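You operate a simulated robot arm through the tools that you are given. There is no shell and no other tool. Be economical: measure what you need, move in short steps, check, and stop when the job is done.

Carry out the task below with a simulated robot arm. There is one attempt and no reset: what you move stays moved.

JOB
Take the metal bar from the top of the steel bench and leave it on the core box end of the flask bench. Fetch the cast pulley from the top of the steel bench and set it on the grey tile. Switch the gauge switch on. Take the small steel cap on the top of the steel stand and put it away on the lower shelf of the kiln bench. Take the short brush on the ledge of the drum rack and put it away on the top of the low platform. Close the grey drawer. Put one of the cast plates from the top of the casting bench on the iron plate. Put the small ingot marked "Mix 2" from the top of the steel bench on the top of the tall mould and the small ingot labelled "Mix 5" on the shelf under the cleaning bench. Do these in any order. Set down upright: small steel cap.

Only the result counts: the job must be done as asked and must still hold three seconds after the hand-in. Knocking over, shifting, dropping, spilling or breaking anything else fails it. Lids that push on must go on centred and level and be pressed home; caps that screw on are set level and turned clockwise until they are tight.

ROBOT AND FRAMES
A 6-joint arm with a two-finger gripper on a trunk, on a base that drives. Base frame: it is fixed to the floor where the robot stands at the start and does not move with it; the origin is under the middle of the robot, x ahead of it, y to its left, z up. Readings come in mm, degrees, newtons and seconds.
Its first joint turns from -115.0 to 115.0 degrees. Places, roughly: cast plate (10x7x2 cm) [500, 3100, 800]; cast pulley (7x7x3 cm) [500, 100, 800]; core box end of the flask bench [700, -3300, 800]; gauge switch [300, 200, 800]; grey drawer [1100, 600, 700]; grey tile (9x9x2 cm) [900, 400, 800]; iron plate (15x10x2 cm) [800, 3200, 800]; lower shelf of the kiln bench [-1800, -3200, 300]; metal bar (11x5x3 cm) [500, -100, 800]; shelf under the cleaning bench [-1200, 5100, 300]; short brush (10x4x4 cm) [-5100, 6200, 600]; small ingot [750, 750, 750]; small steel cap (6x6x6 cm) [-3900, -1600, 1000]; top of the low platform [0, -1600, 100]; top of the tall mould [-1200, -200, 1200]. Payload 2.1 kg.
The tool frame sits at the grasp point between the pads (the TCP): z along the fingers, y along the line on which they close. The tips reach 20 mm beyond it. The gripper opens to 100 mm. The gripper's body begins 63 mm behind the TCP.
Orientation is told as [roll, pitch, yaw] about the base's x, y, z axes, in that order, counted from this pose: with the fingers straight down and closing along the base's y, the tool's x points along the base's -x, its y along +y and its z along -z.

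CONTROLS
- The arm moves only by the tool send_rows. Its argument "increments" is a list that holds one entry, the list of rows, each a list of 7 numbers: the turn, a rotation vector about the tool's x, y, z in degrees, then the shift along the tool's x, y, z in m, then the closure in counts, from 0 (fully open) to 255 (shut). In form: [[[wx, wy, wz, dx, dy, dz, hand], ...]]. A call has 1 to 10 rows; each row shifts and turns the commanded pose from where the row before left it, along the tool's axes as they then stand. Rows are played at 5 a second. More than 50 mm and 8.6 degrees between two rows, or a gripper value outside its range, and nothing of the call is played. A pose out of reach is approached as far as the arm can. The call stops where the force on the tool passes 40 N (or 10 N more than at its start, if that is more) or the arm is blocked; 0.2 s more then pass. Each finger travels about 153 mm/s and halts on what it meets, pressing with about 27 N; the grip force reading is that of the motor and also rises with nothing between the fingers. The clock runs only during rows and for 0.2 s after the last one: add rows that do not move to give the fingers time. It gives the time, the measured TCP pose, the force on the tool (base axes), the opening and the grip force at its end, in the units of the frame above (readings bear some noise), with the torque about the TCP (base axes, N m) and any sound that the robot's microphone picked up.
- Cameras (640 x 400 px; columns grow to the right, rows downward): "scene" is now at [2.8, 146.5, 1642.3]; the picture's right is [0.19, -0.98, 0.00], its down [-0.86, -0.16, -0.49] and it looks along [0.48, 0.09, -0.87] (base axes); focal length 255 px, centre (320, 200). "wrist" rides on the gripper at [70, -19, -99] in the tool frame; the picture's right is [0.26, 0.97, 0.00], its down [-0.75, 0.20, -0.63] and it looks along [-0.61, 0.16, 0.78] (tool axes); focal length 230 px, centre (320, 200). There is no depth. A picture from a camera that has moved, and an enlarged one, comes with that camera's place and axes in the base frame and with its lens. The place of the scene camera against the robot may be out by one fixed shift of up to 12 mm in any direction.
- snapshot(camera): a new picture of that camera. It takes no simulated time.
- lift_body(by): slides the trunk up (or, below 0, down) by that many mm; the arm and the scene camera ride with it, the base frame stays. It gives what a move gives, with no picture.
- base_move(legs): drives the robot by 1 to 6 legs, each [ahead, turn to the left] in mm and degrees, along the robot's own axes; the way and the turn of a leg run together, so that a leg with both is an arc; at most 1500 mm and 180 degrees a leg. The arm and the cameras ride along, it lands a little off, and it stops where it bumps. It gives what a move gives.
- turn_head(pan, tilt): turns the head with the scene camera to pan (to the left, within 155 degrees either way) and tilt (down, from -29 to 69), counted from straight ahead of the robot. It gives what a move gives.
- zoom(camera, box): a new picture of the part [left, top, right, bottom] of that camera's present view, enlarged. It takes no simulated time.
- hand_in(): hands the job in; it is judged then, once.

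Go step by step. Nothing tells you exact positions but the pictures and the camera data: compare them with the known pose of the tool, close in by small moves and look again before you grip or let go. The budget is 483 turns and 236 pictures, counting those below and the enlarged ones. Unless the task says otherwise, let go and move clear before handing in, and close with one line.

The tools are called after ">>>" as a command line: name --argument value ..., lists and objects as JSON in quotes. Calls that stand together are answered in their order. send_rows: Moves the arm, as the interface text tells. Its arguments: {"type":"object","properties":{"increments":{"type":"array","items":{"type":"array","items":{"type":"array","items":{"type":"number"}}}}},"required":["increments"]} The other tools are called the same way: lift_body (by) slides the trunk up or down; base_move (legs) drives the base; turn_head (pan, tilt) turns the head that bears the scene camera; snapshot (camera) takes a picture; zoom (camera, box) takes an enlarged picture of a part of a camera's view; hand_in () hands the job in.

At the start:

```text
t: 0.0
ee_pos: [196.0, 203.2, 1121.5]
orientation: [0.1, 0.1, 0.0]
wrist_force: [0.2, -0.1, 0.0]
moment: [-0.02, 0.01, -0.01]
width: 100.0
finger_force: 0.1
trunk travel left (down, up): [-875.0, 115.0]
robot x, y, heading: [1.3, 0.4, -0.0]
head pan, tilt: [10.9, 60.7]
```

scene: 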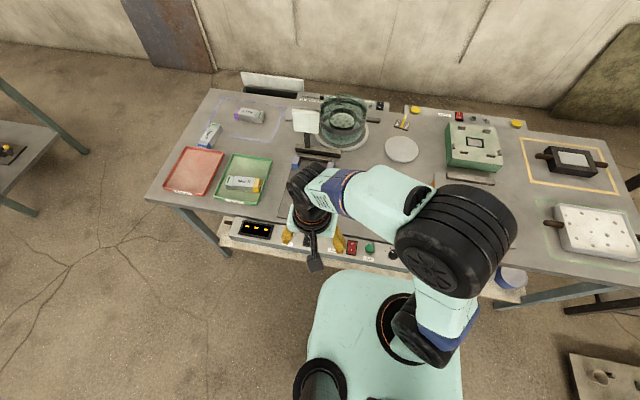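
wrist: 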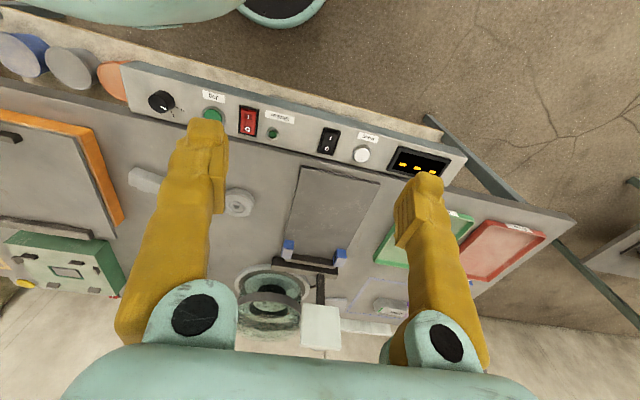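

I see the steel bench ahead with trays, ingots, a control panel along its front edge. I look around with zooms to identify things first.

>>> zoom --camera "scene" --box '[140, 60, 400, 260]'

>>> zoom --camera "scene" --box '[380, 80, 640, 300]'

>>> zoom --camera "wrist" --box '[100, 50, 480, 220]'

```text
2.00 times, centred on (270, 160) of scene
camera zoom: at [2.8, 146.5, 1642.3], right [0.19, -0.98, 0.0], down [-0.86, -0.16, -0.49], along [0.48, 0.09, -0.87], focal length 510 px, centre (420, 280)
```

zoom: 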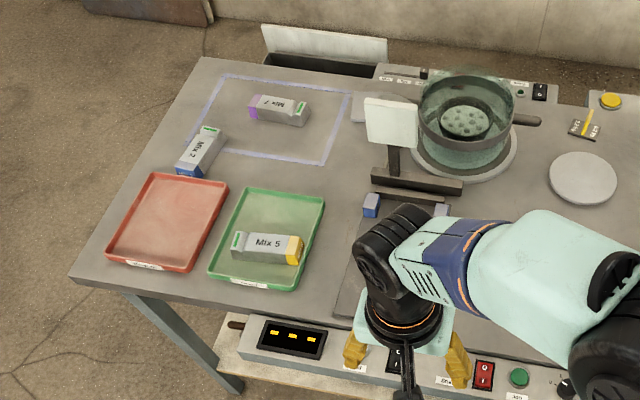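

```text
1.82 times, centred on (510, 190) of scene
camera zoom: at [2.8, 146.5, 1642.3], right [0.19, -0.98, 0.0], down [-0.86, -0.16, -0.49], along [0.48, 0.09, -0.87], focal length 464 px, centre (-26, 218)
```

zoom: 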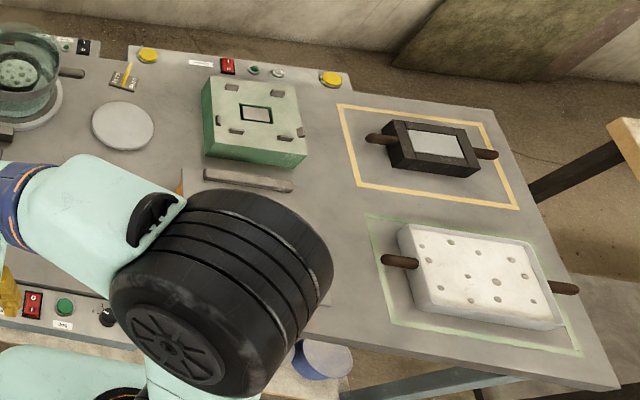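

```text
1.68 times, centred on (290, 135) of wrist
camera zoom: at [126.2, 185.0, 1220.4], right [-0.26, 0.97, 0.0], down [0.75, 0.2, 0.63], along [0.61, 0.16, -0.78], focal length 388 px, centre (370, 310)
```

zoom: 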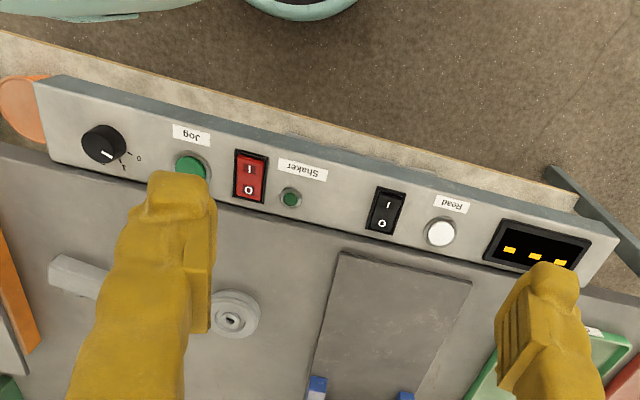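

The bench has many objects; I need a closer look at the robot's own footprint and surroundings. I look down and to the sides.

>>> turn_head --pan 0 --tilt 69

>>> snapshot --camera "scene"

>>> turn_head --pan 0 --tilt 30

>>> snapshot --camera "scene"

>>> turn_head --pan 80 --tilt 20

>>> snapshot --camera "scene"

>>> turn_head --pan 150 --tilt 20

>>> snapshot --camera "scene"

>>> turn_head --pan -80 --tilt 20

>>> snapshot --camera "scene"

>>> turn_head --pan -150 --tilt 20

>>> snapshot --camera "scene"

```text
t: 0.7
ee_pos: [194.7, 203.6, 1119.8]
orientation: [0.0, 0.0, 0.0]
wrist_force: [0.3, 0.2, -0.1]
moment: [0.0, 0.01, -0.01]
width: 100.1
finger_force: 0.0
trunk travel left (down, up): [-875.0, 115.0]
robot x, y, heading: [0.8, -2.5, 0.2]
head pan, tilt: [0.0, 68.8]
```

```text
230 pictures are left
camera scene: at [-6.1, 133.9, 1633.8], right [0.0, -1.0, 0.0], down [-0.93, 0.0, -0.36], along [0.36, 0.0, -0.93], focal length 255 px, centre (320, 200)
```

scene: 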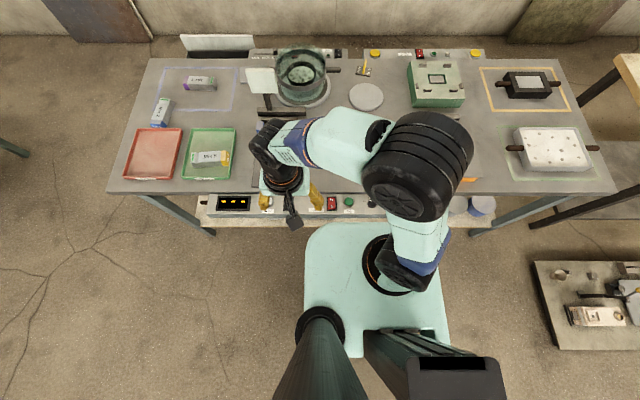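

```text
t: 1.8
ee_pos: [195.1, 203.9, 1122.6]
orientation: [0.0, 0.0, 0.0]
wrist_force: [0.3, 0.0, 0.2]
moment: [0.01, 0.0, -0.01]
width: 99.9
finger_force: 0.1
trunk travel left (down, up): [-875.0, 115.0]
robot x, y, heading: [1.8, -0.2, 0.1]
head pan, tilt: [0.0, 30.0]
```

```text
229 pictures are left
camera scene: at [28.5, 133.9, 1685.1], right [0.0, -1.0, 0.0], down [-0.5, 0.0, -0.87], along [0.87, 0.0, -0.5], focal length 255 px, centre (320, 200)
```

scene: 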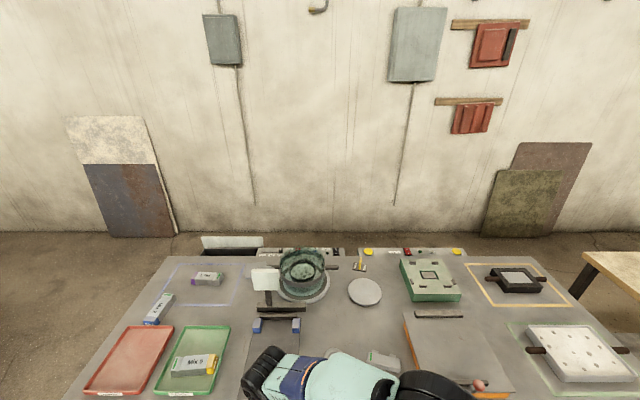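

```text
t: 3.3
ee_pos: [196.4, 203.8, 1121.6]
orientation: [0.0, 0.0, 0.0]
wrist_force: [-0.9, 0.3, -0.2]
moment: [-0.02, 0.02, 0.04]
width: 100.1
finger_force: 0.0
trunk travel left (down, up): [-875.0, 115.0]
robot x, y, heading: [-0.0, 1.0, 0.2]
head pan, tilt: [80.0, 20.0]
```

```text
228 pictures are left
camera scene: at [-45.7, 225.6, 1701.2], right [0.98, -0.17, 0.0], down [-0.06, -0.34, -0.94], along [0.16, 0.93, -0.34], focal length 255 px, centre (320, 200)
```

scene: 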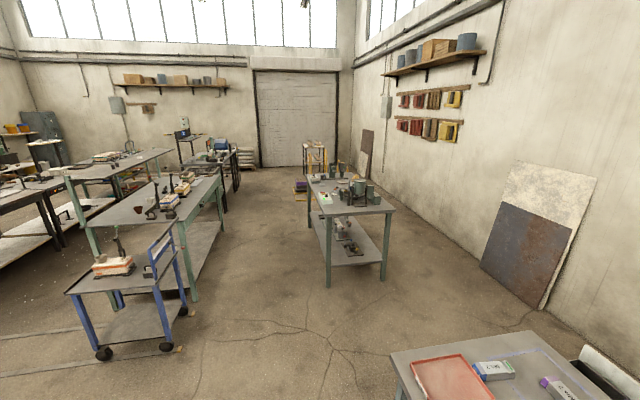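

```text
t: 4.7
ee_pos: [194.4, 203.2, 1122.2]
orientation: [0.0, 0.0, -0.1]
wrist_force: [0.0, 0.2, 0.1]
moment: [0.01, 0.02, -0.01]
width: 100.0
finger_force: 0.1
trunk travel left (down, up): [-875.0, 115.0]
robot x, y, heading: [-3.4, 3.1, -0.0]
head pan, tilt: [150.0, 20.0]
```

```text
227 pictures are left
camera scene: at [-142.6, 180.6, 1701.2], right [0.5, 0.87, 0.0], down [0.3, -0.17, -0.94], along [-0.81, 0.47, -0.34], focal length 255 px, centre (320, 200)
```

scene: 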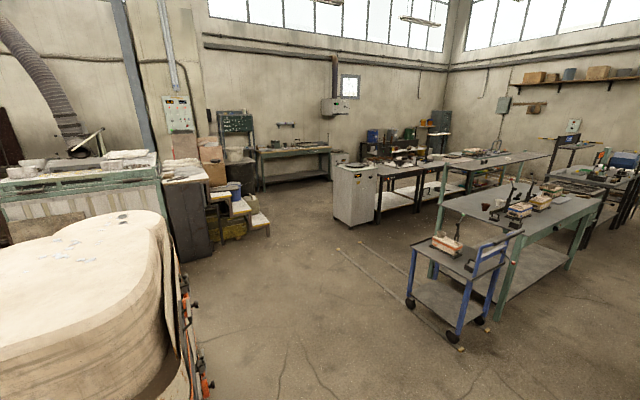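

```text
t: 8.0
ee_pos: [195.5, 202.8, 1121.2]
orientation: [0.1, 0.0, 0.0]
wrist_force: [0.5, -0.7, 0.6]
moment: [-0.01, -0.02, -0.01]
width: 99.9
finger_force: 0.1
trunk travel left (down, up): [-875.0, 115.0]
robot x, y, heading: [0.2, -1.2, 0.0]
head pan, tilt: [-80.0, 20.0]
```

```text
226 pictures are left
camera scene: at [-45.8, 42.2, 1701.3], right [-0.98, -0.17, 0.0], down [-0.06, 0.34, -0.94], along [0.16, -0.93, -0.34], focal length 255 px, centre (320, 200)
```

scene: 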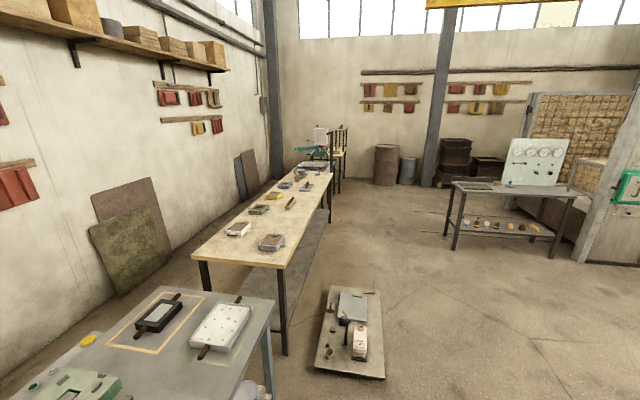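

```text
t: 9.4
ee_pos: [195.8, 203.0, 1121.1]
orientation: [0.0, -0.1, 0.0]
wrist_force: [-0.3, -0.2, -0.3]
moment: [0.03, -0.01, 0.0]
width: 100.1
finger_force: 0.0
trunk travel left (down, up): [-875.0, 115.0]
robot x, y, heading: [3.8, -2.2, 0.1]
head pan, tilt: [-150.0, 20.0]
```

```text
225 pictures are left
camera scene: at [-142.6, 87.2, 1701.3], right [-0.5, 0.87, 0.0], down [0.3, 0.17, -0.94], along [-0.81, -0.47, -0.34], focal length 255 px, centre (320, 200)
```

scene: 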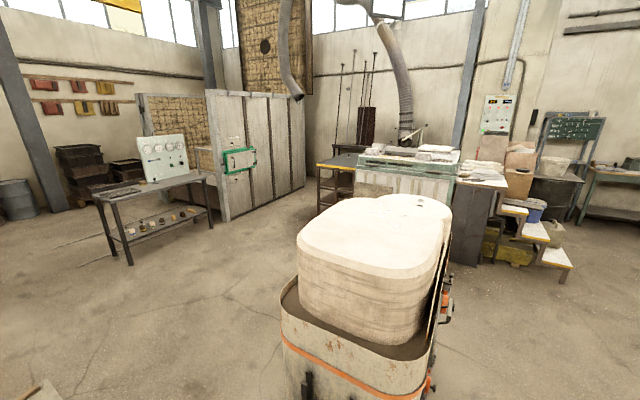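

The room is mapped: steel bench spans about x 350–990, y ±890, with a drawer behind it at the left back, wall 1.2 m further. I tilt the wrist to look at the robot's own footprint below.

>>> send_rows --increments '[[[0, 8, 0, 0, 0, 0, 0], [0, 8, 0, 0, 0, 0, 0], [0, 8, 0, 0, 0, 0, 0], [0, 8, 0, 0, 0, 0, 0], [0, 8, 0, 0, 0, 0, 0], [0, 8, 0, 0, 0, 0, 0], [0, 8, 0, 0, 0, 0, 0]]]'

>>> snapshot --camera "wrist"

>>> turn_head --pan 20 --tilt 60

>>> snapshot --camera "scene"

```text
t: 11.0
ee_pos: [196.0, 203.7, 1121.1]
orientation: [0.0, 56.2, 0.0]
wrist_force: [-0.2, -0.7, -0.5]
moment: [0.0, -0.02, 0.01]
width: 100.0
finger_force: 0.1
trunk travel left (down, up): [-875.0, 115.0]
robot x, y, heading: [-1.1, 0.5, -0.3]
head pan, tilt: [-150.0, 20.0]
```

```text
224 pictures are left
camera wrist: at [240.2, 185.4, 1233.9], right [-0.14, 0.97, 0.21], down [0.94, 0.2, -0.27], along [-0.31, 0.16, -0.94], focal length 230 px, centre (320, 200)
```

wrist: 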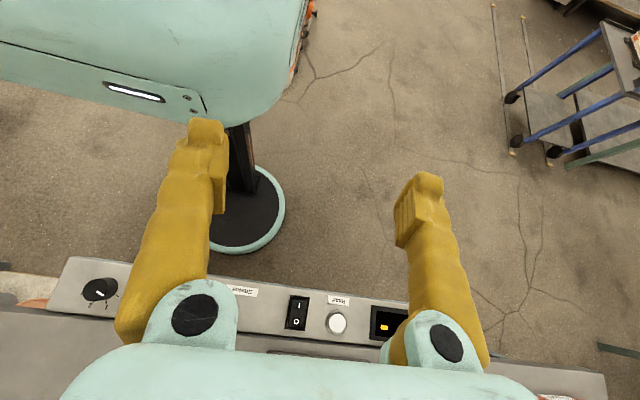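

```text
t: 13.6
ee_pos: [195.8, 203.8, 1121.4]
orientation: [0.1, 56.0, 0.0]
wrist_force: [-0.1, 0.2, 0.1]
moment: [-0.01, -0.01, -0.03]
width: 99.7
finger_force: 0.0
trunk travel left (down, up): [-875.0, 115.0]
robot x, y, heading: [-2.0, 0.8, -0.0]
head pan, tilt: [20.0, 60.0]
```

```text
223 pictures are left
camera scene: at [0.7, 156.6, 1643.1], right [0.34, -0.94, 0.0], down [-0.81, -0.3, -0.5], along [0.47, 0.17, -0.87], focal length 255 px, centre (320, 200)
```

scene: 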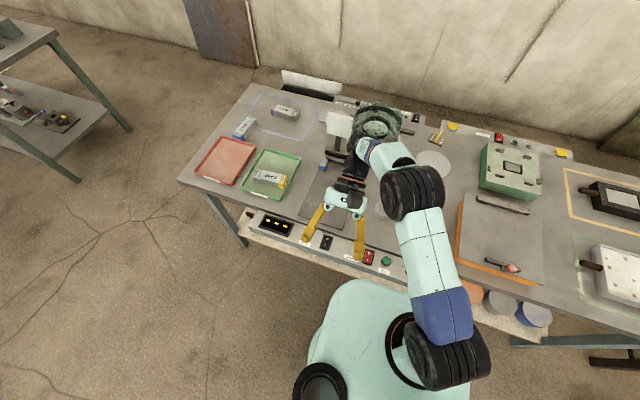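

The robot is a slim column on a round floor disc with a cantilevered shoulder plate at z≈1060, so it can drive close to the bench. I check the ingot labels and the panel.

>>> zoom --camera "scene" --box '[190, 70, 350, 170]'

>>> zoom --camera "wrist" --box '[60, 240, 460, 380]'

>>> zoom --camera "scene" --box '[240, 170, 440, 295]'

```text
4.00 times, centred on (270, 120) of scene
camera zoom: at [0.7, 156.6, 1643.1], right [0.34, -0.94, 0.0], down [-0.81, -0.3, -0.5], along [0.47, 0.17, -0.87], focal length 1020 px, centre (520, 520)
```

zoom: 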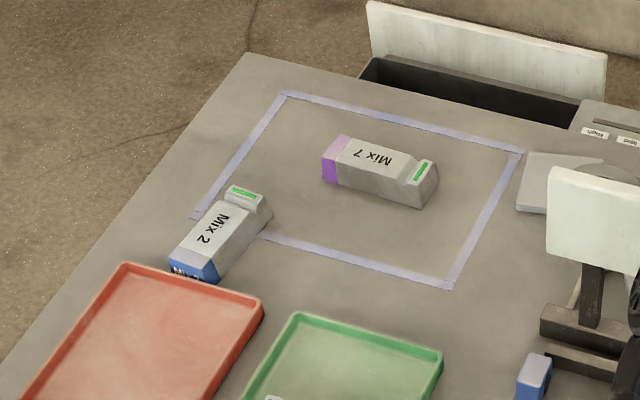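

```text
1.60 times, centred on (260, 310) of wrist
camera zoom: at [239.0, 185.2, 1234.2], right [-0.14, 0.97, 0.21], down [0.94, 0.2, -0.27], along [-0.3, 0.16, -0.94], focal length 368 px, centre (416, 24)
```

zoom: 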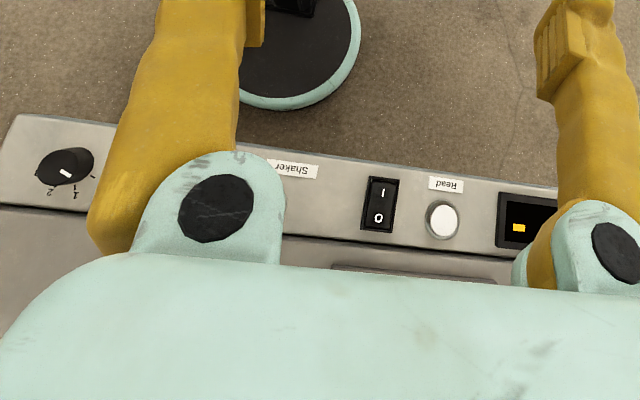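

```text
3.20 times, centred on (340, 232) of scene
camera zoom: at [0.7, 156.6, 1643.1], right [0.34, -0.94, 0.0], down [-0.81, -0.3, -0.5], along [0.47, 0.17, -0.87], focal length 816 px, centre (256, 96)
```

zoom: 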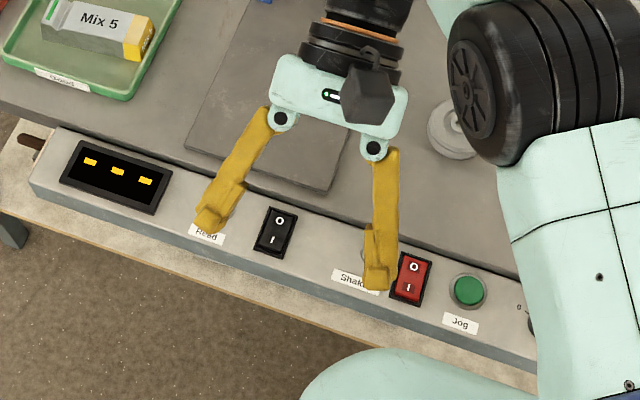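

Black rocker at about (308, 250), next to the display, is the gauge switch, with "I" toward the robot. I drive forward in steps so that the bench's front half comes within reach.

>>> base_move --legs '[[100, 0]]'

>>> snapshot --camera "wrist"

```text
t: 14.7
ee_pos: [282.9, 204.3, 1124.0]
orientation: [0.0, 55.3, 0.1]
wrist_force: [-0.4, -0.6, 0.4]
moment: [0.0, -0.05, -0.02]
width: 100.2
finger_force: 0.0
trunk travel left (down, up): [-875.0, 115.0]
robot x, y, heading: [99.4, -1.4, 0.2]
head pan, tilt: [20.0, 60.0]
```

```text
219 pictures are left
camera wrist: at [324.0, 186.1, 1237.4], right [-0.15, 0.97, 0.21], down [0.94, 0.2, -0.26], along [-0.29, 0.16, -0.94], focal length 230 px, centre (320, 200)
```

wrist: 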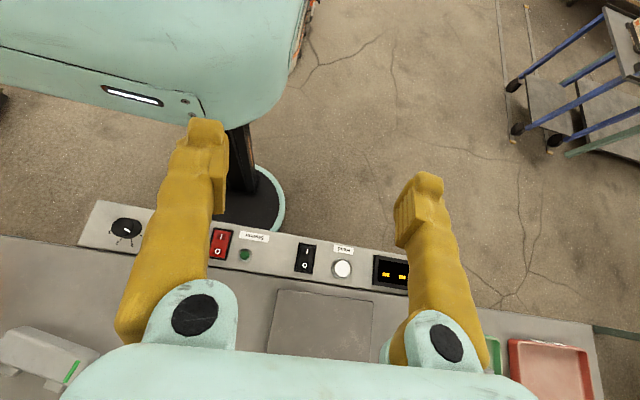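

Driving forward was clear. I return the tool to vertical and read the pose.

>>> send_rows --increments '[[[0, -8, 0, 0, 0, 0, 0], [0, -8, 0, 0, 0, 0, 0], [0, -8, 0, 0, 0, 0, 0], [0, -8, 0, 0, 0, 0, 0], [0, -8, 0, 0, 0, 0, 0], [0, -8, 0, 0, 0, 0, 0], [0, -7.5, 0, 0, 0, 0, 255], [0, 0, 0, 0, 0, 0, 255], [0, 0, 0, 0, 0, 0, 255]]]'

>>> snapshot --camera "wrist"

```text
t: 16.7
ee_pos: [292.5, 204.4, 1120.8]
orientation: [0.0, 0.3, 0.0]
wrist_force: [-0.3, 0.2, 0.2]
moment: [0.02, 0.0, 0.01]
width: 0.1
finger_force: 27.3
trunk travel left (down, up): [-875.0, 115.0]
robot x, y, heading: [98.4, 2.9, 0.1]
head pan, tilt: [20.0, 60.0]
```

```text
218 pictures are left
camera wrist: at [223.9, 185.8, 1220.9], right [-0.26, 0.97, 0.0], down [0.75, 0.2, 0.63], along [0.6, 0.16, -0.78], focal length 230 px, centre (320, 200)
```

wrist: 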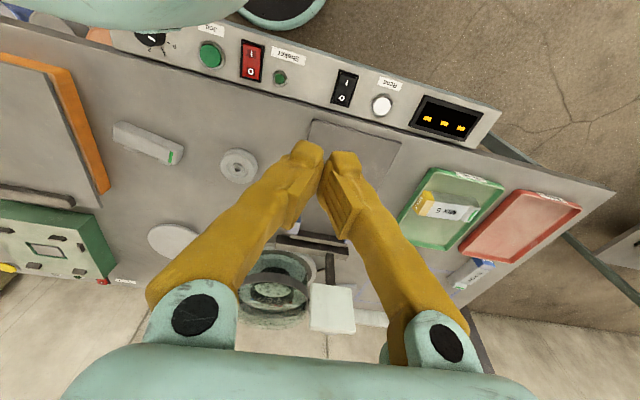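

The bench is clearly seen now: pulley ≈(493, 89), bar ≈(488, -81), switch ≈(304, 249). I go above the switch's "I" side and check.

>>> send_rows --increments '[[[0, 0, 0, 0, 0.045, 0, 255], [0, 0, 0, 0, 0, 0.048, 255], [0, 0, 0, 0, 0, 0.048, 255], [0, 0, 0, 0, 0, 0.048, 255], [0, 0, 0, 0, 0, 0.048, 255], [0, 0, 0, 0, 0, 0.048, 255], [0, 0, 0, 0, 0, 0, 255]]]'

>>> snapshot --camera "wrist"

>>> zoom --camera "scene" --box '[240, 200, 440, 325]'

```text
t: 18.3
ee_pos: [290.2, 246.7, 877.3]
orientation: [0.0, 0.3, 0.1]
wrist_force: [-0.3, 0.3, 0.1]
moment: [0.01, -0.01, -0.02]
width: 0.0
finger_force: 26.5
trunk travel left (down, up): [-875.0, 115.0]
robot x, y, heading: [101.3, -1.0, 0.1]
head pan, tilt: [20.0, 60.0]
```

```text
217 pictures are left
camera wrist: at [221.0, 227.0, 976.9], right [-0.26, 0.97, 0.0], down [0.75, 0.2, 0.63], along [0.6, 0.16, -0.78], focal length 230 px, centre (320, 200)
```

wrist: 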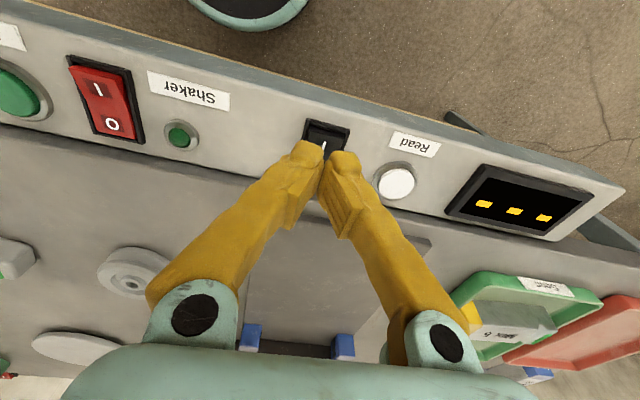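

```text
3.20 times, centred on (340, 262) of scene
camera zoom: at [99.0, 156.7, 1643.1], right [0.34, -0.94, 0.0], down [-0.81, -0.3, -0.5], along [0.47, 0.17, -0.87], focal length 816 px, centre (256, 0)
```

zoom: 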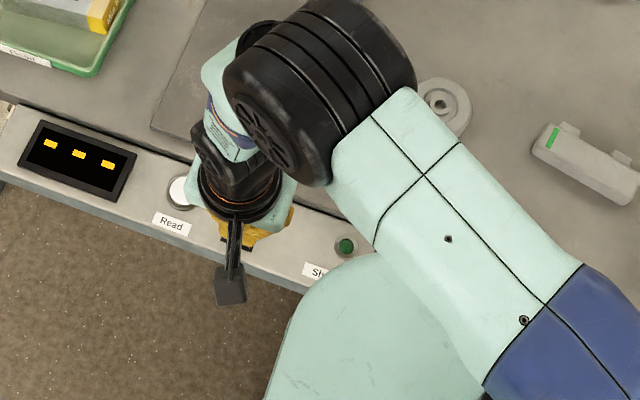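

The fingertips are over the "I" end; I shift 5 mm forward and descend gently until contact.

>>> send_rows --increments '[[[0, 0, 0, -0.006, 0.002, 0.035, 255], [0, 0, 0, 0, 0, 0.005, 255], [0, 0, 0, 0, 0, 0.004, 255], [0, 0, 0, 0, 0, 0.004, 255], [0, 0, 0, 0, 0, 0.004, 255], [0, 0, 0, 0, 0, 0.004, 255]]]'

>>> zoom --camera "wrist" --box '[220, 80, 480, 240]'

```text
t: 19.6
ee_pos: [296.4, 249.9, 832.7]
orientation: [0.7, 0.0, 0.2]
wrist_force: [-2.5, -8.6, 35.4]
moment: [-0.23, -0.25, 0.0]
width: 5.8
finger_force: 29.8
trunk travel left (down, up): [-875.0, 115.0]
robot x, y, heading: [94.8, 3.0, -0.1]
head pan, tilt: [20.0, 60.0]
stopped in row 6: the force on the tool passed its limit at 49 N (the readings are from after the stop); the commanded pose is now the measured one
```

```text
2.46 times, centred on (350, 160) of wrist
camera zoom: at [226.8, 230.4, 931.2], right [-0.26, 0.97, 0.01], down [0.75, 0.2, 0.63], along [0.61, 0.17, -0.77], focal length 566 px, centre (246, 298)
```

zoom: 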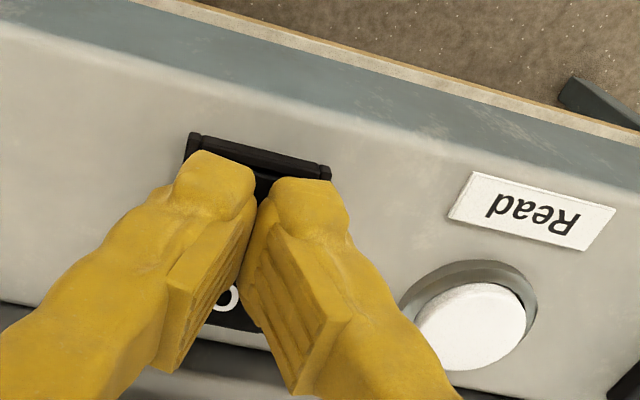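

Contact was firm. I lift and check the rocker.

>>> send_rows --increments '[[[0, 0, 0, 0, 0, -0.03, 255], [0, 0, 0, 0.05, 0, -0.04, 255], [0, 0, 0, 0, 0.04, -0.04, 255], [0, 0, 0, 0, 0.04, -0.04, 255], [0, 0, 0, 0, 0, 0, 255]]]'

>>> snapshot --camera "wrist"

>>> zoom --camera "wrist" --box '[80, 60, 400, 260]'

```text
refused: row 2 steps farther than a row can; nothing moved
```

```text
214 pictures are left
camera wrist: at [226.8, 230.4, 931.2], right [-0.26, 0.97, 0.01], down [0.75, 0.2, 0.63], along [0.61, 0.17, -0.77], focal length 230 px, centre (320, 200)
```

wrist: 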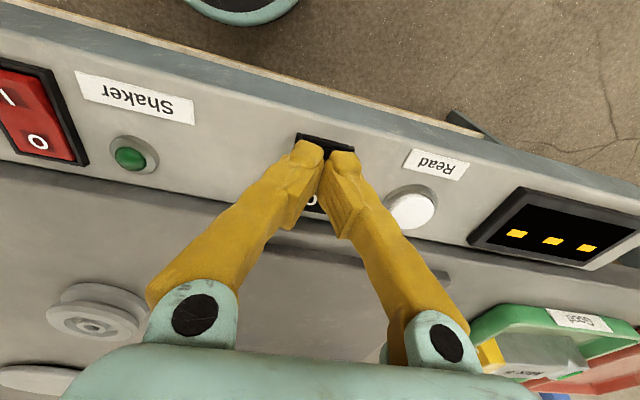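

```text
2.00 times, centred on (240, 160) of wrist
camera zoom: at [226.8, 230.4, 931.2], right [-0.26, 0.97, 0.01], down [0.75, 0.2, 0.63], along [0.61, 0.17, -0.77], focal length 460 px, centre (480, 280)
```

zoom: 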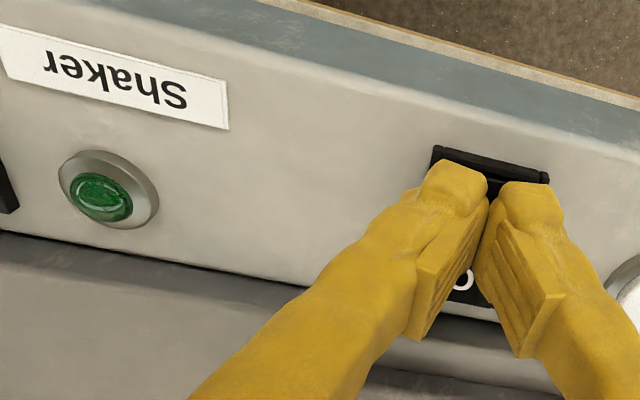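

I must keep rows under 50 mm in total. I lift clear and to the side.

>>> send_rows --increments '[[[0, 0, 0, 0, 0, -0.04, 255], [0, 0, 0, 0, 0.02, -0.04, 255], [0, 0, 0, 0, 0.04, -0.02, 255], [0, 0, 0, 0, 0.04, 0, 255], [0, 0, 0, 0, 0, 0, 255]]]'

>>> snapshot --camera "wrist"

>>> zoom --camera "wrist" --box '[80, 40, 400, 240]'

```text
t: 20.8
ee_pos: [302.7, 347.5, 929.9]
orientation: [0.4, 0.1, 0.3]
wrist_force: [0.1, 0.0, 0.5]
moment: [-0.02, -0.01, 0.01]
width: 0.1
finger_force: 29.4
trunk travel left (down, up): [-875.0, 115.0]
robot x, y, heading: [101.3, 0.8, 0.3]
head pan, tilt: [20.0, 60.0]
```

```text
212 pictures are left
camera wrist: at [232.4, 329.0, 1029.9], right [-0.26, 0.97, 0.01], down [0.75, 0.2, 0.63], along [0.61, 0.17, -0.78], focal length 230 px, centre (320, 200)
```

wrist: 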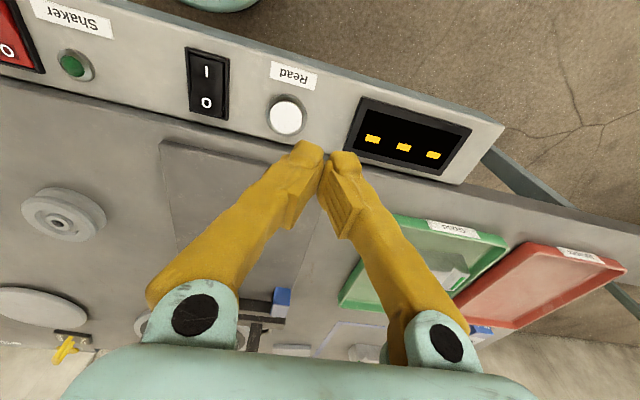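

```text
2.00 times, centred on (240, 140) of wrist
camera zoom: at [232.4, 329.0, 1029.9], right [-0.26, 0.97, 0.01], down [0.75, 0.2, 0.63], along [0.61, 0.17, -0.78], focal length 460 px, centre (480, 320)
```

zoom: 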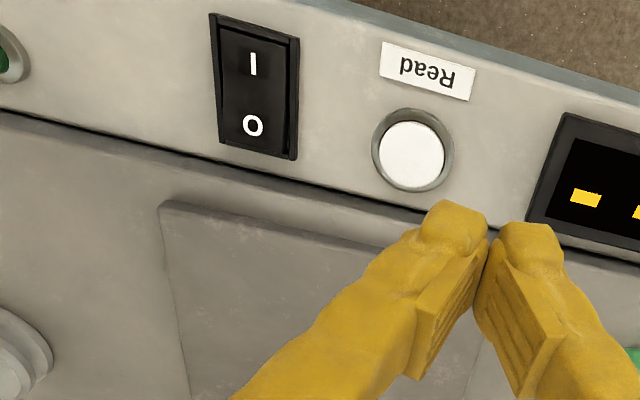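

The black rocker's "O" end seems to stand proud now. I compare it with the red one.

>>> zoom --camera "wrist" --box '[0, 0, 260, 150]'

>>> zoom --camera "wrist" --box '[170, 30, 250, 130]'

```text
2.46 times, centred on (130, 75) of wrist
camera zoom: at [232.4, 329.0, 1029.9], right [-0.26, 0.97, 0.01], down [0.75, 0.2, 0.63], along [0.61, 0.17, -0.78], focal length 566 px, centre (788, 508)
```

zoom: 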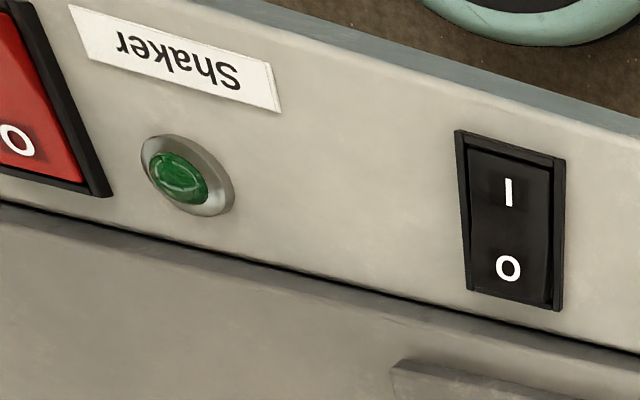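

```text
4.00 times, centred on (210, 80) of wrist
camera zoom: at [232.4, 329.0, 1029.9], right [-0.26, 0.97, 0.01], down [0.75, 0.2, 0.63], along [0.61, 0.17, -0.78], focal length 920 px, centre (760, 680)
```

zoom: 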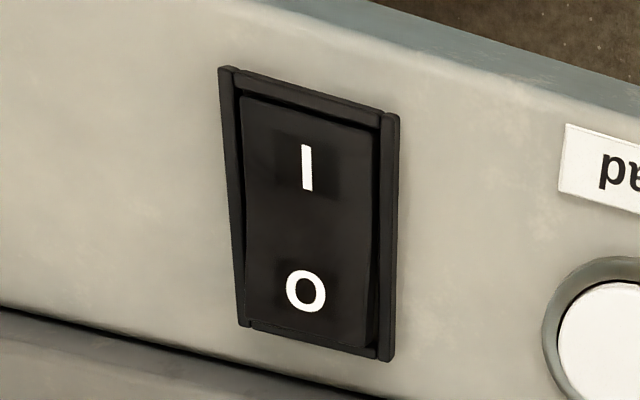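

The "I" end is pressed in, so the gauge switch is on. Next the metal bar (≈(488,-81), long axis about 79° from x); I raise, swing over it and drive 70 mm closer.

>>> base_move --legs '[[70, 0]]'

>>> send_rows --increments '[[[0, 0, 0, 0, 0, -0.04, 0], [0, 0, 0, 0, -0.04, -0.02, 0], [0, 0, 0, 0, -0.045, 0, 0], [0, 0, 0, 0, -0.045, 0, 0], [0, 0, 0, 0, -0.045, 0, 0], [0, 0, 0, 0, -0.045, 0, 0], [0, 0, 0, 0, -0.045, 0, 0], [0, 0, 0, 0, -0.045, 0, 0], [0, 0, 0, 0, -0.045, 0, 0]]]'

>>> snapshot --camera "wrist"

```text
t: 21.9
ee_pos: [362.1, 349.6, 933.2]
orientation: [0.4, -0.6, 0.3]
wrist_force: [-0.4, 0.0, 0.4]
moment: [0.0, -0.04, -0.01]
width: 0.3
finger_force: 29.0
trunk travel left (down, up): [-875.0, 115.0]
robot x, y, heading: [168.4, -3.4, 0.1]
head pan, tilt: [20.0, 60.0]
```

```text
t: 23.0
ee_pos: [377.7, 206.3, 993.5]
orientation: [2.3, -0.8, -2.8]
wrist_force: [-4.9, 17.3, -1.0]
moment: [-1.86, -0.64, -1.76]
width: 99.9
finger_force: 0.0
trunk travel left (down, up): [-875.0, 115.0]
robot x, y, heading: [171.3, -2.1, 0.1]
head pan, tilt: [20.0, 60.0]
stopped in row 5: the force on the tool passed its limit at 137 N (the readings are from after the stop); the commanded pose is now the measured one
```

```text
208 pictures are left
camera wrist: at [305.5, 188.8, 1092.4], right [-0.21, 0.98, 0.04], down [0.75, 0.14, 0.65], along [0.63, 0.16, -0.76], focal length 230 px, centre (320, 200)
```

wrist: 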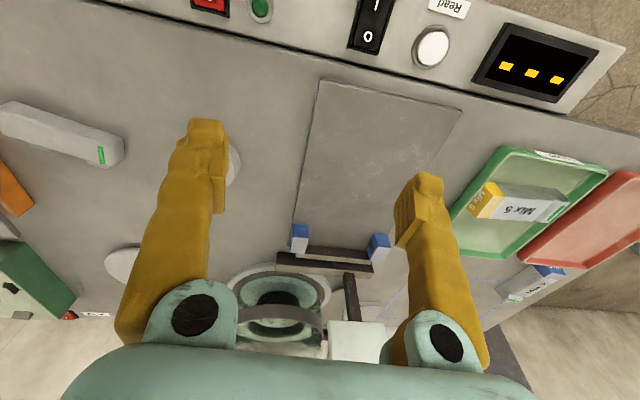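

Something was touched, probably the arm against its own shoulder plate. I look before moving on.

>>> snapshot --camera "scene"

```text
207 pictures are left
camera scene: at [169.8, 155.4, 1643.3], right [0.34, -0.94, 0.0], down [-0.81, -0.3, -0.5], along [0.47, 0.17, -0.87], focal length 255 px, centre (320, 200)
```

scene: 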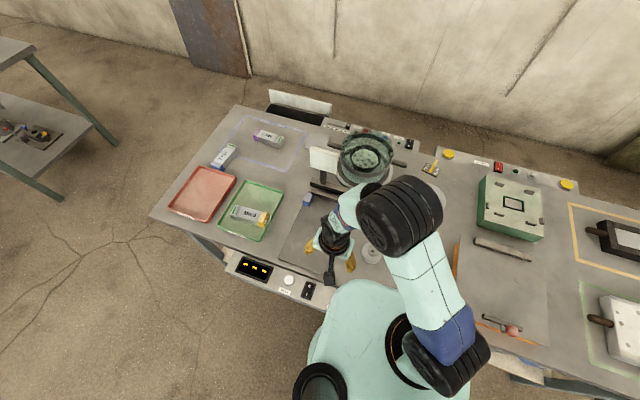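

The wrist camera housing brushed the robot's own plate; no objects involved. I move outward first, straighten, then cross to the bar.

>>> send_rows --increments '[[[2.3, 0.8, -2.8, -0.04, 0, 0, 0], [0, 0, 0, -0.045, 0, 0, 0], [0, 0, 0, -0.02, -0.04, 0, 0], [0, 0, 0, 0, -0.048, 0, 0], [0, 0, 0, 0, -0.048, 0, 0], [0, 0, 0, 0, -0.048, 0, 0], [0, 0, 0, 0, -0.048, 0, 0], [0, 0, 0, 0, -0.048, 0, 0]]]'

>>> snapshot --camera "wrist"

```text
t: 23.3
ee_pos: [398.6, 207.3, 993.9]
orientation: [1.3, -0.3, -2.0]
wrist_force: [2.9, 4.8, -0.1]
moment: [-0.59, 0.37, -0.32]
width: 100.1
finger_force: 0.0
trunk travel left (down, up): [-875.0, 115.0]
robot x, y, heading: [170.1, -1.9, 0.1]
head pan, tilt: [20.0, 60.0]
stopped in row 1: the force on the tool passed its limit at 63 N (the readings are from after the stop); the commanded pose is now the measured one
```

```text
206 pictures are left
camera wrist: at [328.7, 190.2, 1092.5], right [-0.22, 0.97, 0.02], down [0.75, 0.16, 0.64], along [0.62, 0.16, -0.77], focal length 230 px, centre (320, 200)
```

wrist: 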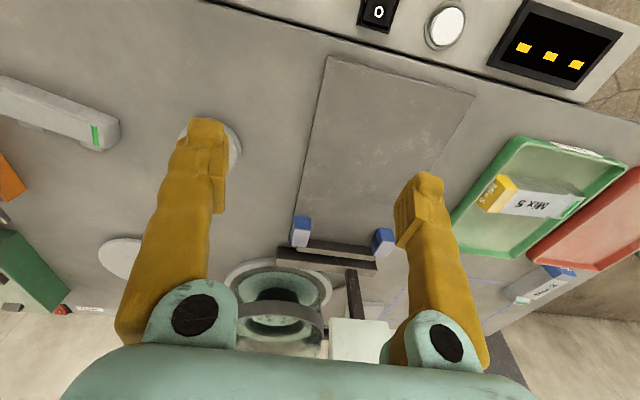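

Still rubbing a little; I continue outward straight.

>>> send_rows --increments '[[[0, 0, 0, -0.03, 0.01, 0, 0], [0, 0, 0, -0.04, 0, 0, 0], [1.3, 0, -2, -0.02, 0, 0, 0], [0, 0, 0, 0, 0, 0, 0]]]'

```text
t: 24.3
ee_pos: [487.0, 213.6, 997.2]
orientation: [0.0, -0.4, -0.1]
wrist_force: [0.0, -0.2, 0.2]
moment: [-0.02, -0.01, 0.01]
width: 100.2
finger_force: 0.0
trunk travel left (down, up): [-875.0, 115.0]
robot x, y, heading: [169.6, 2.2, -0.0]
head pan, tilt: [20.0, 60.0]
```

Clear. Now cross over the bar at constant radius.

>>> send_rows --increments '[[[0, 0, 0, 0, -0.049, 0, 0], [0, 0, 0, 0, -0.049, 0, 0], [0, 0, 0, 0, -0.049, 0, 0], [0, 0, 0, 0, -0.049, 0, 0], [0, 0, 0, 0, -0.049, 0, 0], [0, 0, 0, 0, -0.049, 0, 0], [0, 0, 0, 0, 0, 0, 0]]]'

>>> send_rows --increments '[[[0, 0, -8, 0, 0, 0, 0], [0, 0, -8, 0, 0, 0, 0], [0, 0, -8, 0, 0, 0, 0], [0, 0, -8, 0, 0, 0, 0], [0, 0, -8, 0, 0, 0, 0], [0, 0, -8, 0, 0, 0, 0], [0, 0, -8, 0, 0, 0, 0], [0, 0, -8, 0, 0, 0, 0], [0, 0, -8, 0, 0, 0, 0], [0, 0, -7, 0, 0, 0, 0]]]'

>>> snapshot --camera "wrist"

>>> snapshot --camera "scene"

```text
t: 25.9
ee_pos: [485.9, -78.0, 995.8]
orientation: [-0.1, -0.4, -0.1]
wrist_force: [0.0, -0.3, 0.1]
moment: [-0.02, -0.01, 0.03]
width: 100.0
finger_force: 0.1
trunk travel left (down, up): [-875.0, 115.0]
robot x, y, heading: [170.3, 2.7, 0.1]
head pan, tilt: [20.0, 60.0]
```

```text
t: 28.1
ee_pos: [487.4, -78.0, 997.0]
orientation: [-0.4, 0.0, 79.0]
wrist_force: [0.2, 0.1, -0.2]
moment: [0.01, 0.02, 0.01]
width: 100.1
finger_force: 0.1
trunk travel left (down, up): [-875.0, 115.0]
robot x, y, heading: [168.1, 0.8, 0.0]
head pan, tilt: [20.0, 60.0]
```

```text
205 pictures are left
camera wrist: at [492.1, -150.8, 1095.2], right [-1.0, -0.07, -0.01], down [-0.06, 0.78, 0.63], along [-0.04, 0.63, -0.78], focal length 230 px, centre (320, 200)
```

wrist: 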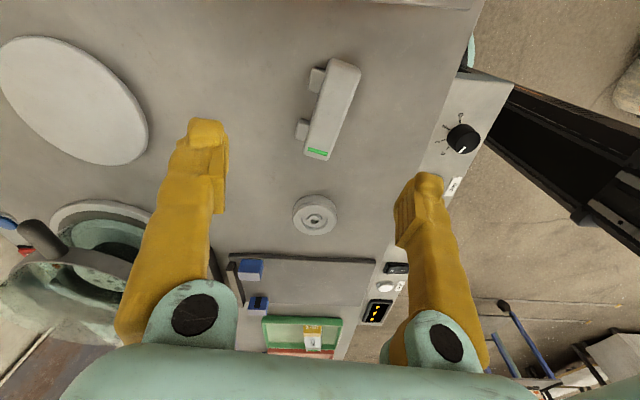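

```text
204 pictures are left
camera scene: at [170.6, 156.6, 1643.1], right [0.34, -0.94, 0.0], down [-0.81, -0.3, -0.5], along [0.47, 0.17, -0.87], focal length 255 px, centre (320, 200)
```

scene: 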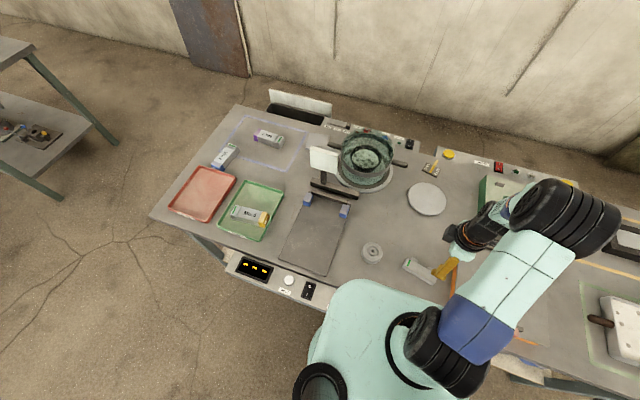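

The bar has two small lugs on its far side; I aim the fingers between them at about (478,-67) and descend to check.

>>> send_rows --increments '[[[0, 0, 0, -0.009, 0.011, 0.04, 0], [0, 0, 0, 0, 0, 0.045, 0], [0, 0, 0, 0, 0, 0.045, 0], [0, 0, 0, 0, 0, 0.01, 0], [0, 0, 0, 0, 0, 0, 0]]]'

>>> snapshot --camera "wrist"

```text
t: 29.3
ee_pos: [478.0, -66.3, 856.9]
orientation: [-0.3, -0.1, 78.9]
wrist_force: [0.4, 0.4, -0.1]
moment: [-0.02, 0.01, 0.01]
width: 99.9
finger_force: 0.1
trunk travel left (down, up): [-875.0, 115.0]
robot x, y, heading: [172.2, -0.3, 0.2]
head pan, tilt: [20.0, 60.0]
```

```text
203 pictures are left
camera wrist: at [482.2, -138.6, 955.2], right [-1.0, -0.07, -0.01], down [-0.06, 0.78, 0.63], along [-0.04, 0.63, -0.78], focal length 230 px, centre (320, 200)
```

wrist: 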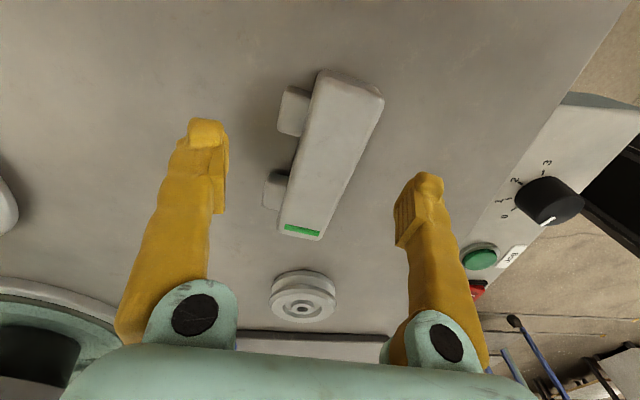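

Aligned with the gap between lugs. Descend gently until near the table, then close.

>>> send_rows --increments '[[[0, 0, 0, 0, 0.003, 0.025, 0], [0, 0, 0, 0, 0, 0.006, 0], [0, 0, 0, 0, 0, 0.004, 0], [0, 0, 0, 0, 0, 0.003, 0], [0, 0, 0, 0, 0, 0, 0]]]'

>>> snapshot --camera "wrist"

```text
t: 29.8
ee_pos: [476.0, -66.5, 836.3]
orientation: [-0.4, -0.1, 78.9]
wrist_force: [1.3, 0.5, 20.4]
moment: [0.22, 1.17, 0.06]
width: 100.0
finger_force: 0.1
trunk travel left (down, up): [-875.0, 115.0]
robot x, y, heading: [170.5, 0.5, -0.1]
head pan, tilt: [20.0, 60.0]
stopped in row 2: the force on the tool passed its limit at 77 N (the readings are from after the stop); the commanded pose is now the measured one
```

```text
202 pictures are left
camera wrist: at [479.5, -138.2, 935.6], right [-1.0, -0.07, -0.01], down [-0.06, 0.77, 0.63], along [-0.04, 0.63, -0.78], focal length 230 px, centre (320, 200)
```

wrist: 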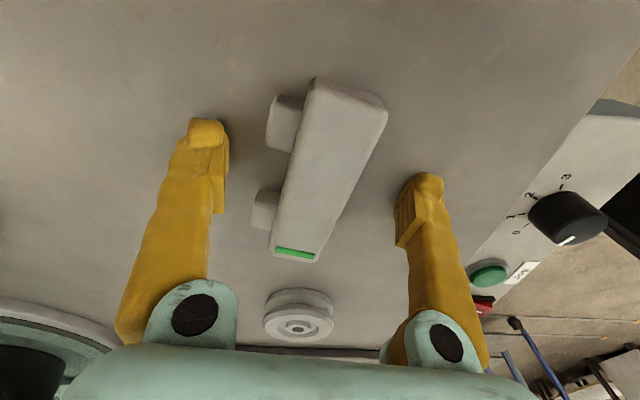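

The table is at z≈815. I raise 2 mm and close on the bar.

>>> send_rows --increments '[[[0, 0, 0, 0, 0, -0.002, 0], [0, 0, 0, 0, 0, 0, 120], [0, 0, 0, 0, 0, 0, 255], [0, 0, 0, 0, 0, 0, 255], [0, 0, 0, 0, 0, 0, 255]]]'

>>> snapshot --camera "wrist"

```text
t: 30.6
ee_pos: [471.2, -65.6, 838.8]
orientation: [-0.1, -0.2, 78.8]
wrist_force: [-5.6, 0.4, 29.0]
moment: [0.27, 0.63, -0.05]
width: 33.3
finger_force: 26.8
trunk travel left (down, up): [-875.0, 115.0]
robot x, y, heading: [170.3, -1.8, -0.0]
head pan, tilt: [20.0, 60.0]
stopped in row 4: the force on the tool passed its limit at 42 N (the readings are from after the stop); the commanded pose is now the measured one
```

```text
201 pictures are left
camera wrist: at [475.6, -137.5, 938.5], right [-1.0, -0.07, 0.0], down [-0.05, 0.77, 0.63], along [-0.04, 0.63, -0.78], focal length 230 px, centre (320, 200)
```

wrist: 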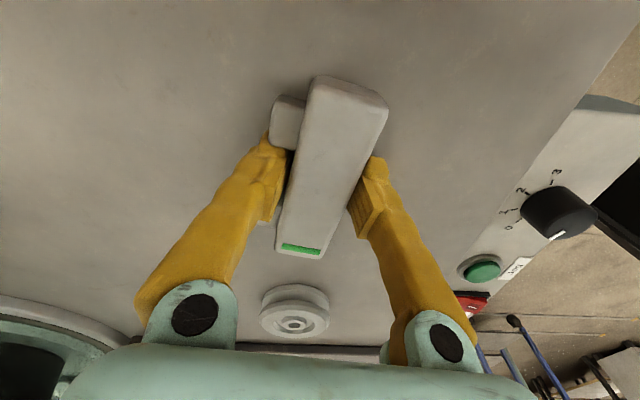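

Gripped at 33 mm. I lift it.

>>> send_rows --increments '[[[0, 0, 0, 0, 0, -0.01, 255], [0, 0, 0, 0, 0, -0.03, 255], [0, 0, 0, 0, 0, -0.045, 255], [0, 0, 0, 0, 0, -0.045, 255], [0, 0, 0, 0, 0, -0.045, 255], [0, 0, 0, 0, 0, 0, 255]]]'

>>> snapshot --camera "wrist"

```text
t: 32.0
ee_pos: [475.2, -67.3, 1013.8]
orientation: [0.1, -0.1, 78.8]
wrist_force: [0.0, 0.7, -2.9]
moment: [0.01, 0.0, -0.05]
width: 33.1
finger_force: 27.1
trunk travel left (down, up): [-875.0, 115.0]
robot x, y, heading: [167.4, -6.1, 0.0]
head pan, tilt: [20.0, 60.0]
```

```text
200 pictures are left
camera wrist: at [480.1, -138.9, 1113.2], right [-1.0, -0.07, 0.0], down [-0.05, 0.77, 0.63], along [-0.04, 0.63, -0.78], focal length 230 px, centre (320, 200)
```

wrist: 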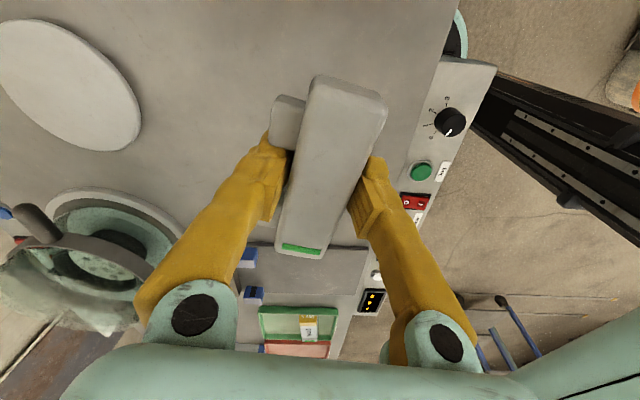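

Holding the bar securely. I back out and drive around the low platform toward the flask bench's far end at about (90,-3300), facing +x.

>>> base_move --legs '[[-680, 0], [0, -90], [1500, 0], [1500, 0]]'

>>> turn_head --pan 60 --tilt 30

>>> snapshot --camera "scene"

```text
t: 41.5
ee_pos: [-604.5, -447.9, 994.6]
orientation: [5.0, -9.6, -27.8]
wrist_force: [0.2, 1.5, -1.9]
moment: [-0.11, 0.03, 0.0]
width: 33.1
finger_force: 27.4
trunk travel left (down, up): [-875.0, 115.0]
robot x, y, heading: [-506.0, -179.1, -96.1]
head pan, tilt: [20.0, 60.0]
stopped in leg 3: the robot was blocked; the commanded pose is now the measured one
```

```text
t: 42.6
ee_pos: [-635.1, -477.6, 1004.6]
orientation: [0.4, -6.6, -26.2]
wrist_force: [-1.1, 0.7, -2.5]
moment: [0.01, -0.16, 0.05]
width: 33.2
finger_force: 27.0
trunk travel left (down, up): [-875.0, 115.0]
robot x, y, heading: [-501.4, -182.3, -95.7]
head pan, tilt: [60.0, 30.0]
```

```text
199 pictures are left
camera scene: at [-193.8, -206.2, 1675.2], right [-0.59, -0.81, 0.03], down [-0.45, 0.3, -0.84], along [0.67, -0.51, -0.54], focal length 255 px, centre (320, 200)
```

scene: 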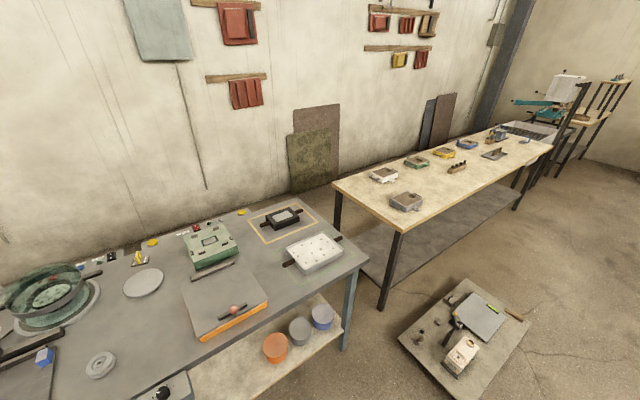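

The robot was blocked and leans slightly; I look at the right side, where the tall mould stands.

>>> turn_head --pan -60 --tilt 45

>>> snapshot --camera "scene"

>>> snapshot --camera "wrist"

```text
t: 44.6
ee_pos: [-652.6, -477.1, 1001.0]
orientation: [0.9, -7.4, -26.2]
wrist_force: [0.9, -0.5, -1.8]
moment: [-0.01, 0.0, -0.02]
width: 33.1
finger_force: 26.7
trunk travel left (down, up): [-875.0, 115.0]
robot x, y, heading: [-501.9, -176.7, -96.2]
head pan, tilt: [-60.0, 45.0]
```

```text
198 pictures are left
camera scene: at [-390.1, -178.1, 1662.6], right [-0.41, 0.91, 0.01], down [0.63, 0.29, -0.72], along [-0.66, -0.29, -0.69], focal length 255 px, centre (320, 200)
```

scene: 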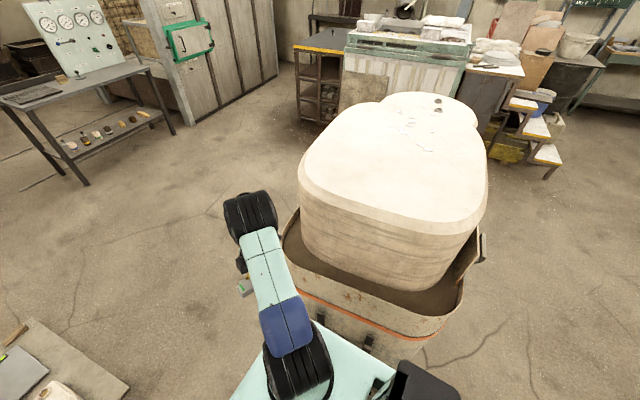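

```text
197 pictures are left
camera wrist: at [-733.4, -458.9, 1088.8], right [0.2, 0.98, -0.02], down [0.68, -0.12, 0.72], along [0.71, -0.16, -0.69], focal length 230 px, centre (320, 200)
```

wrist: 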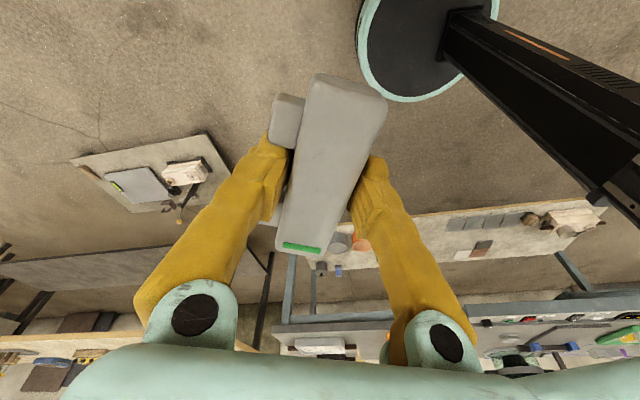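

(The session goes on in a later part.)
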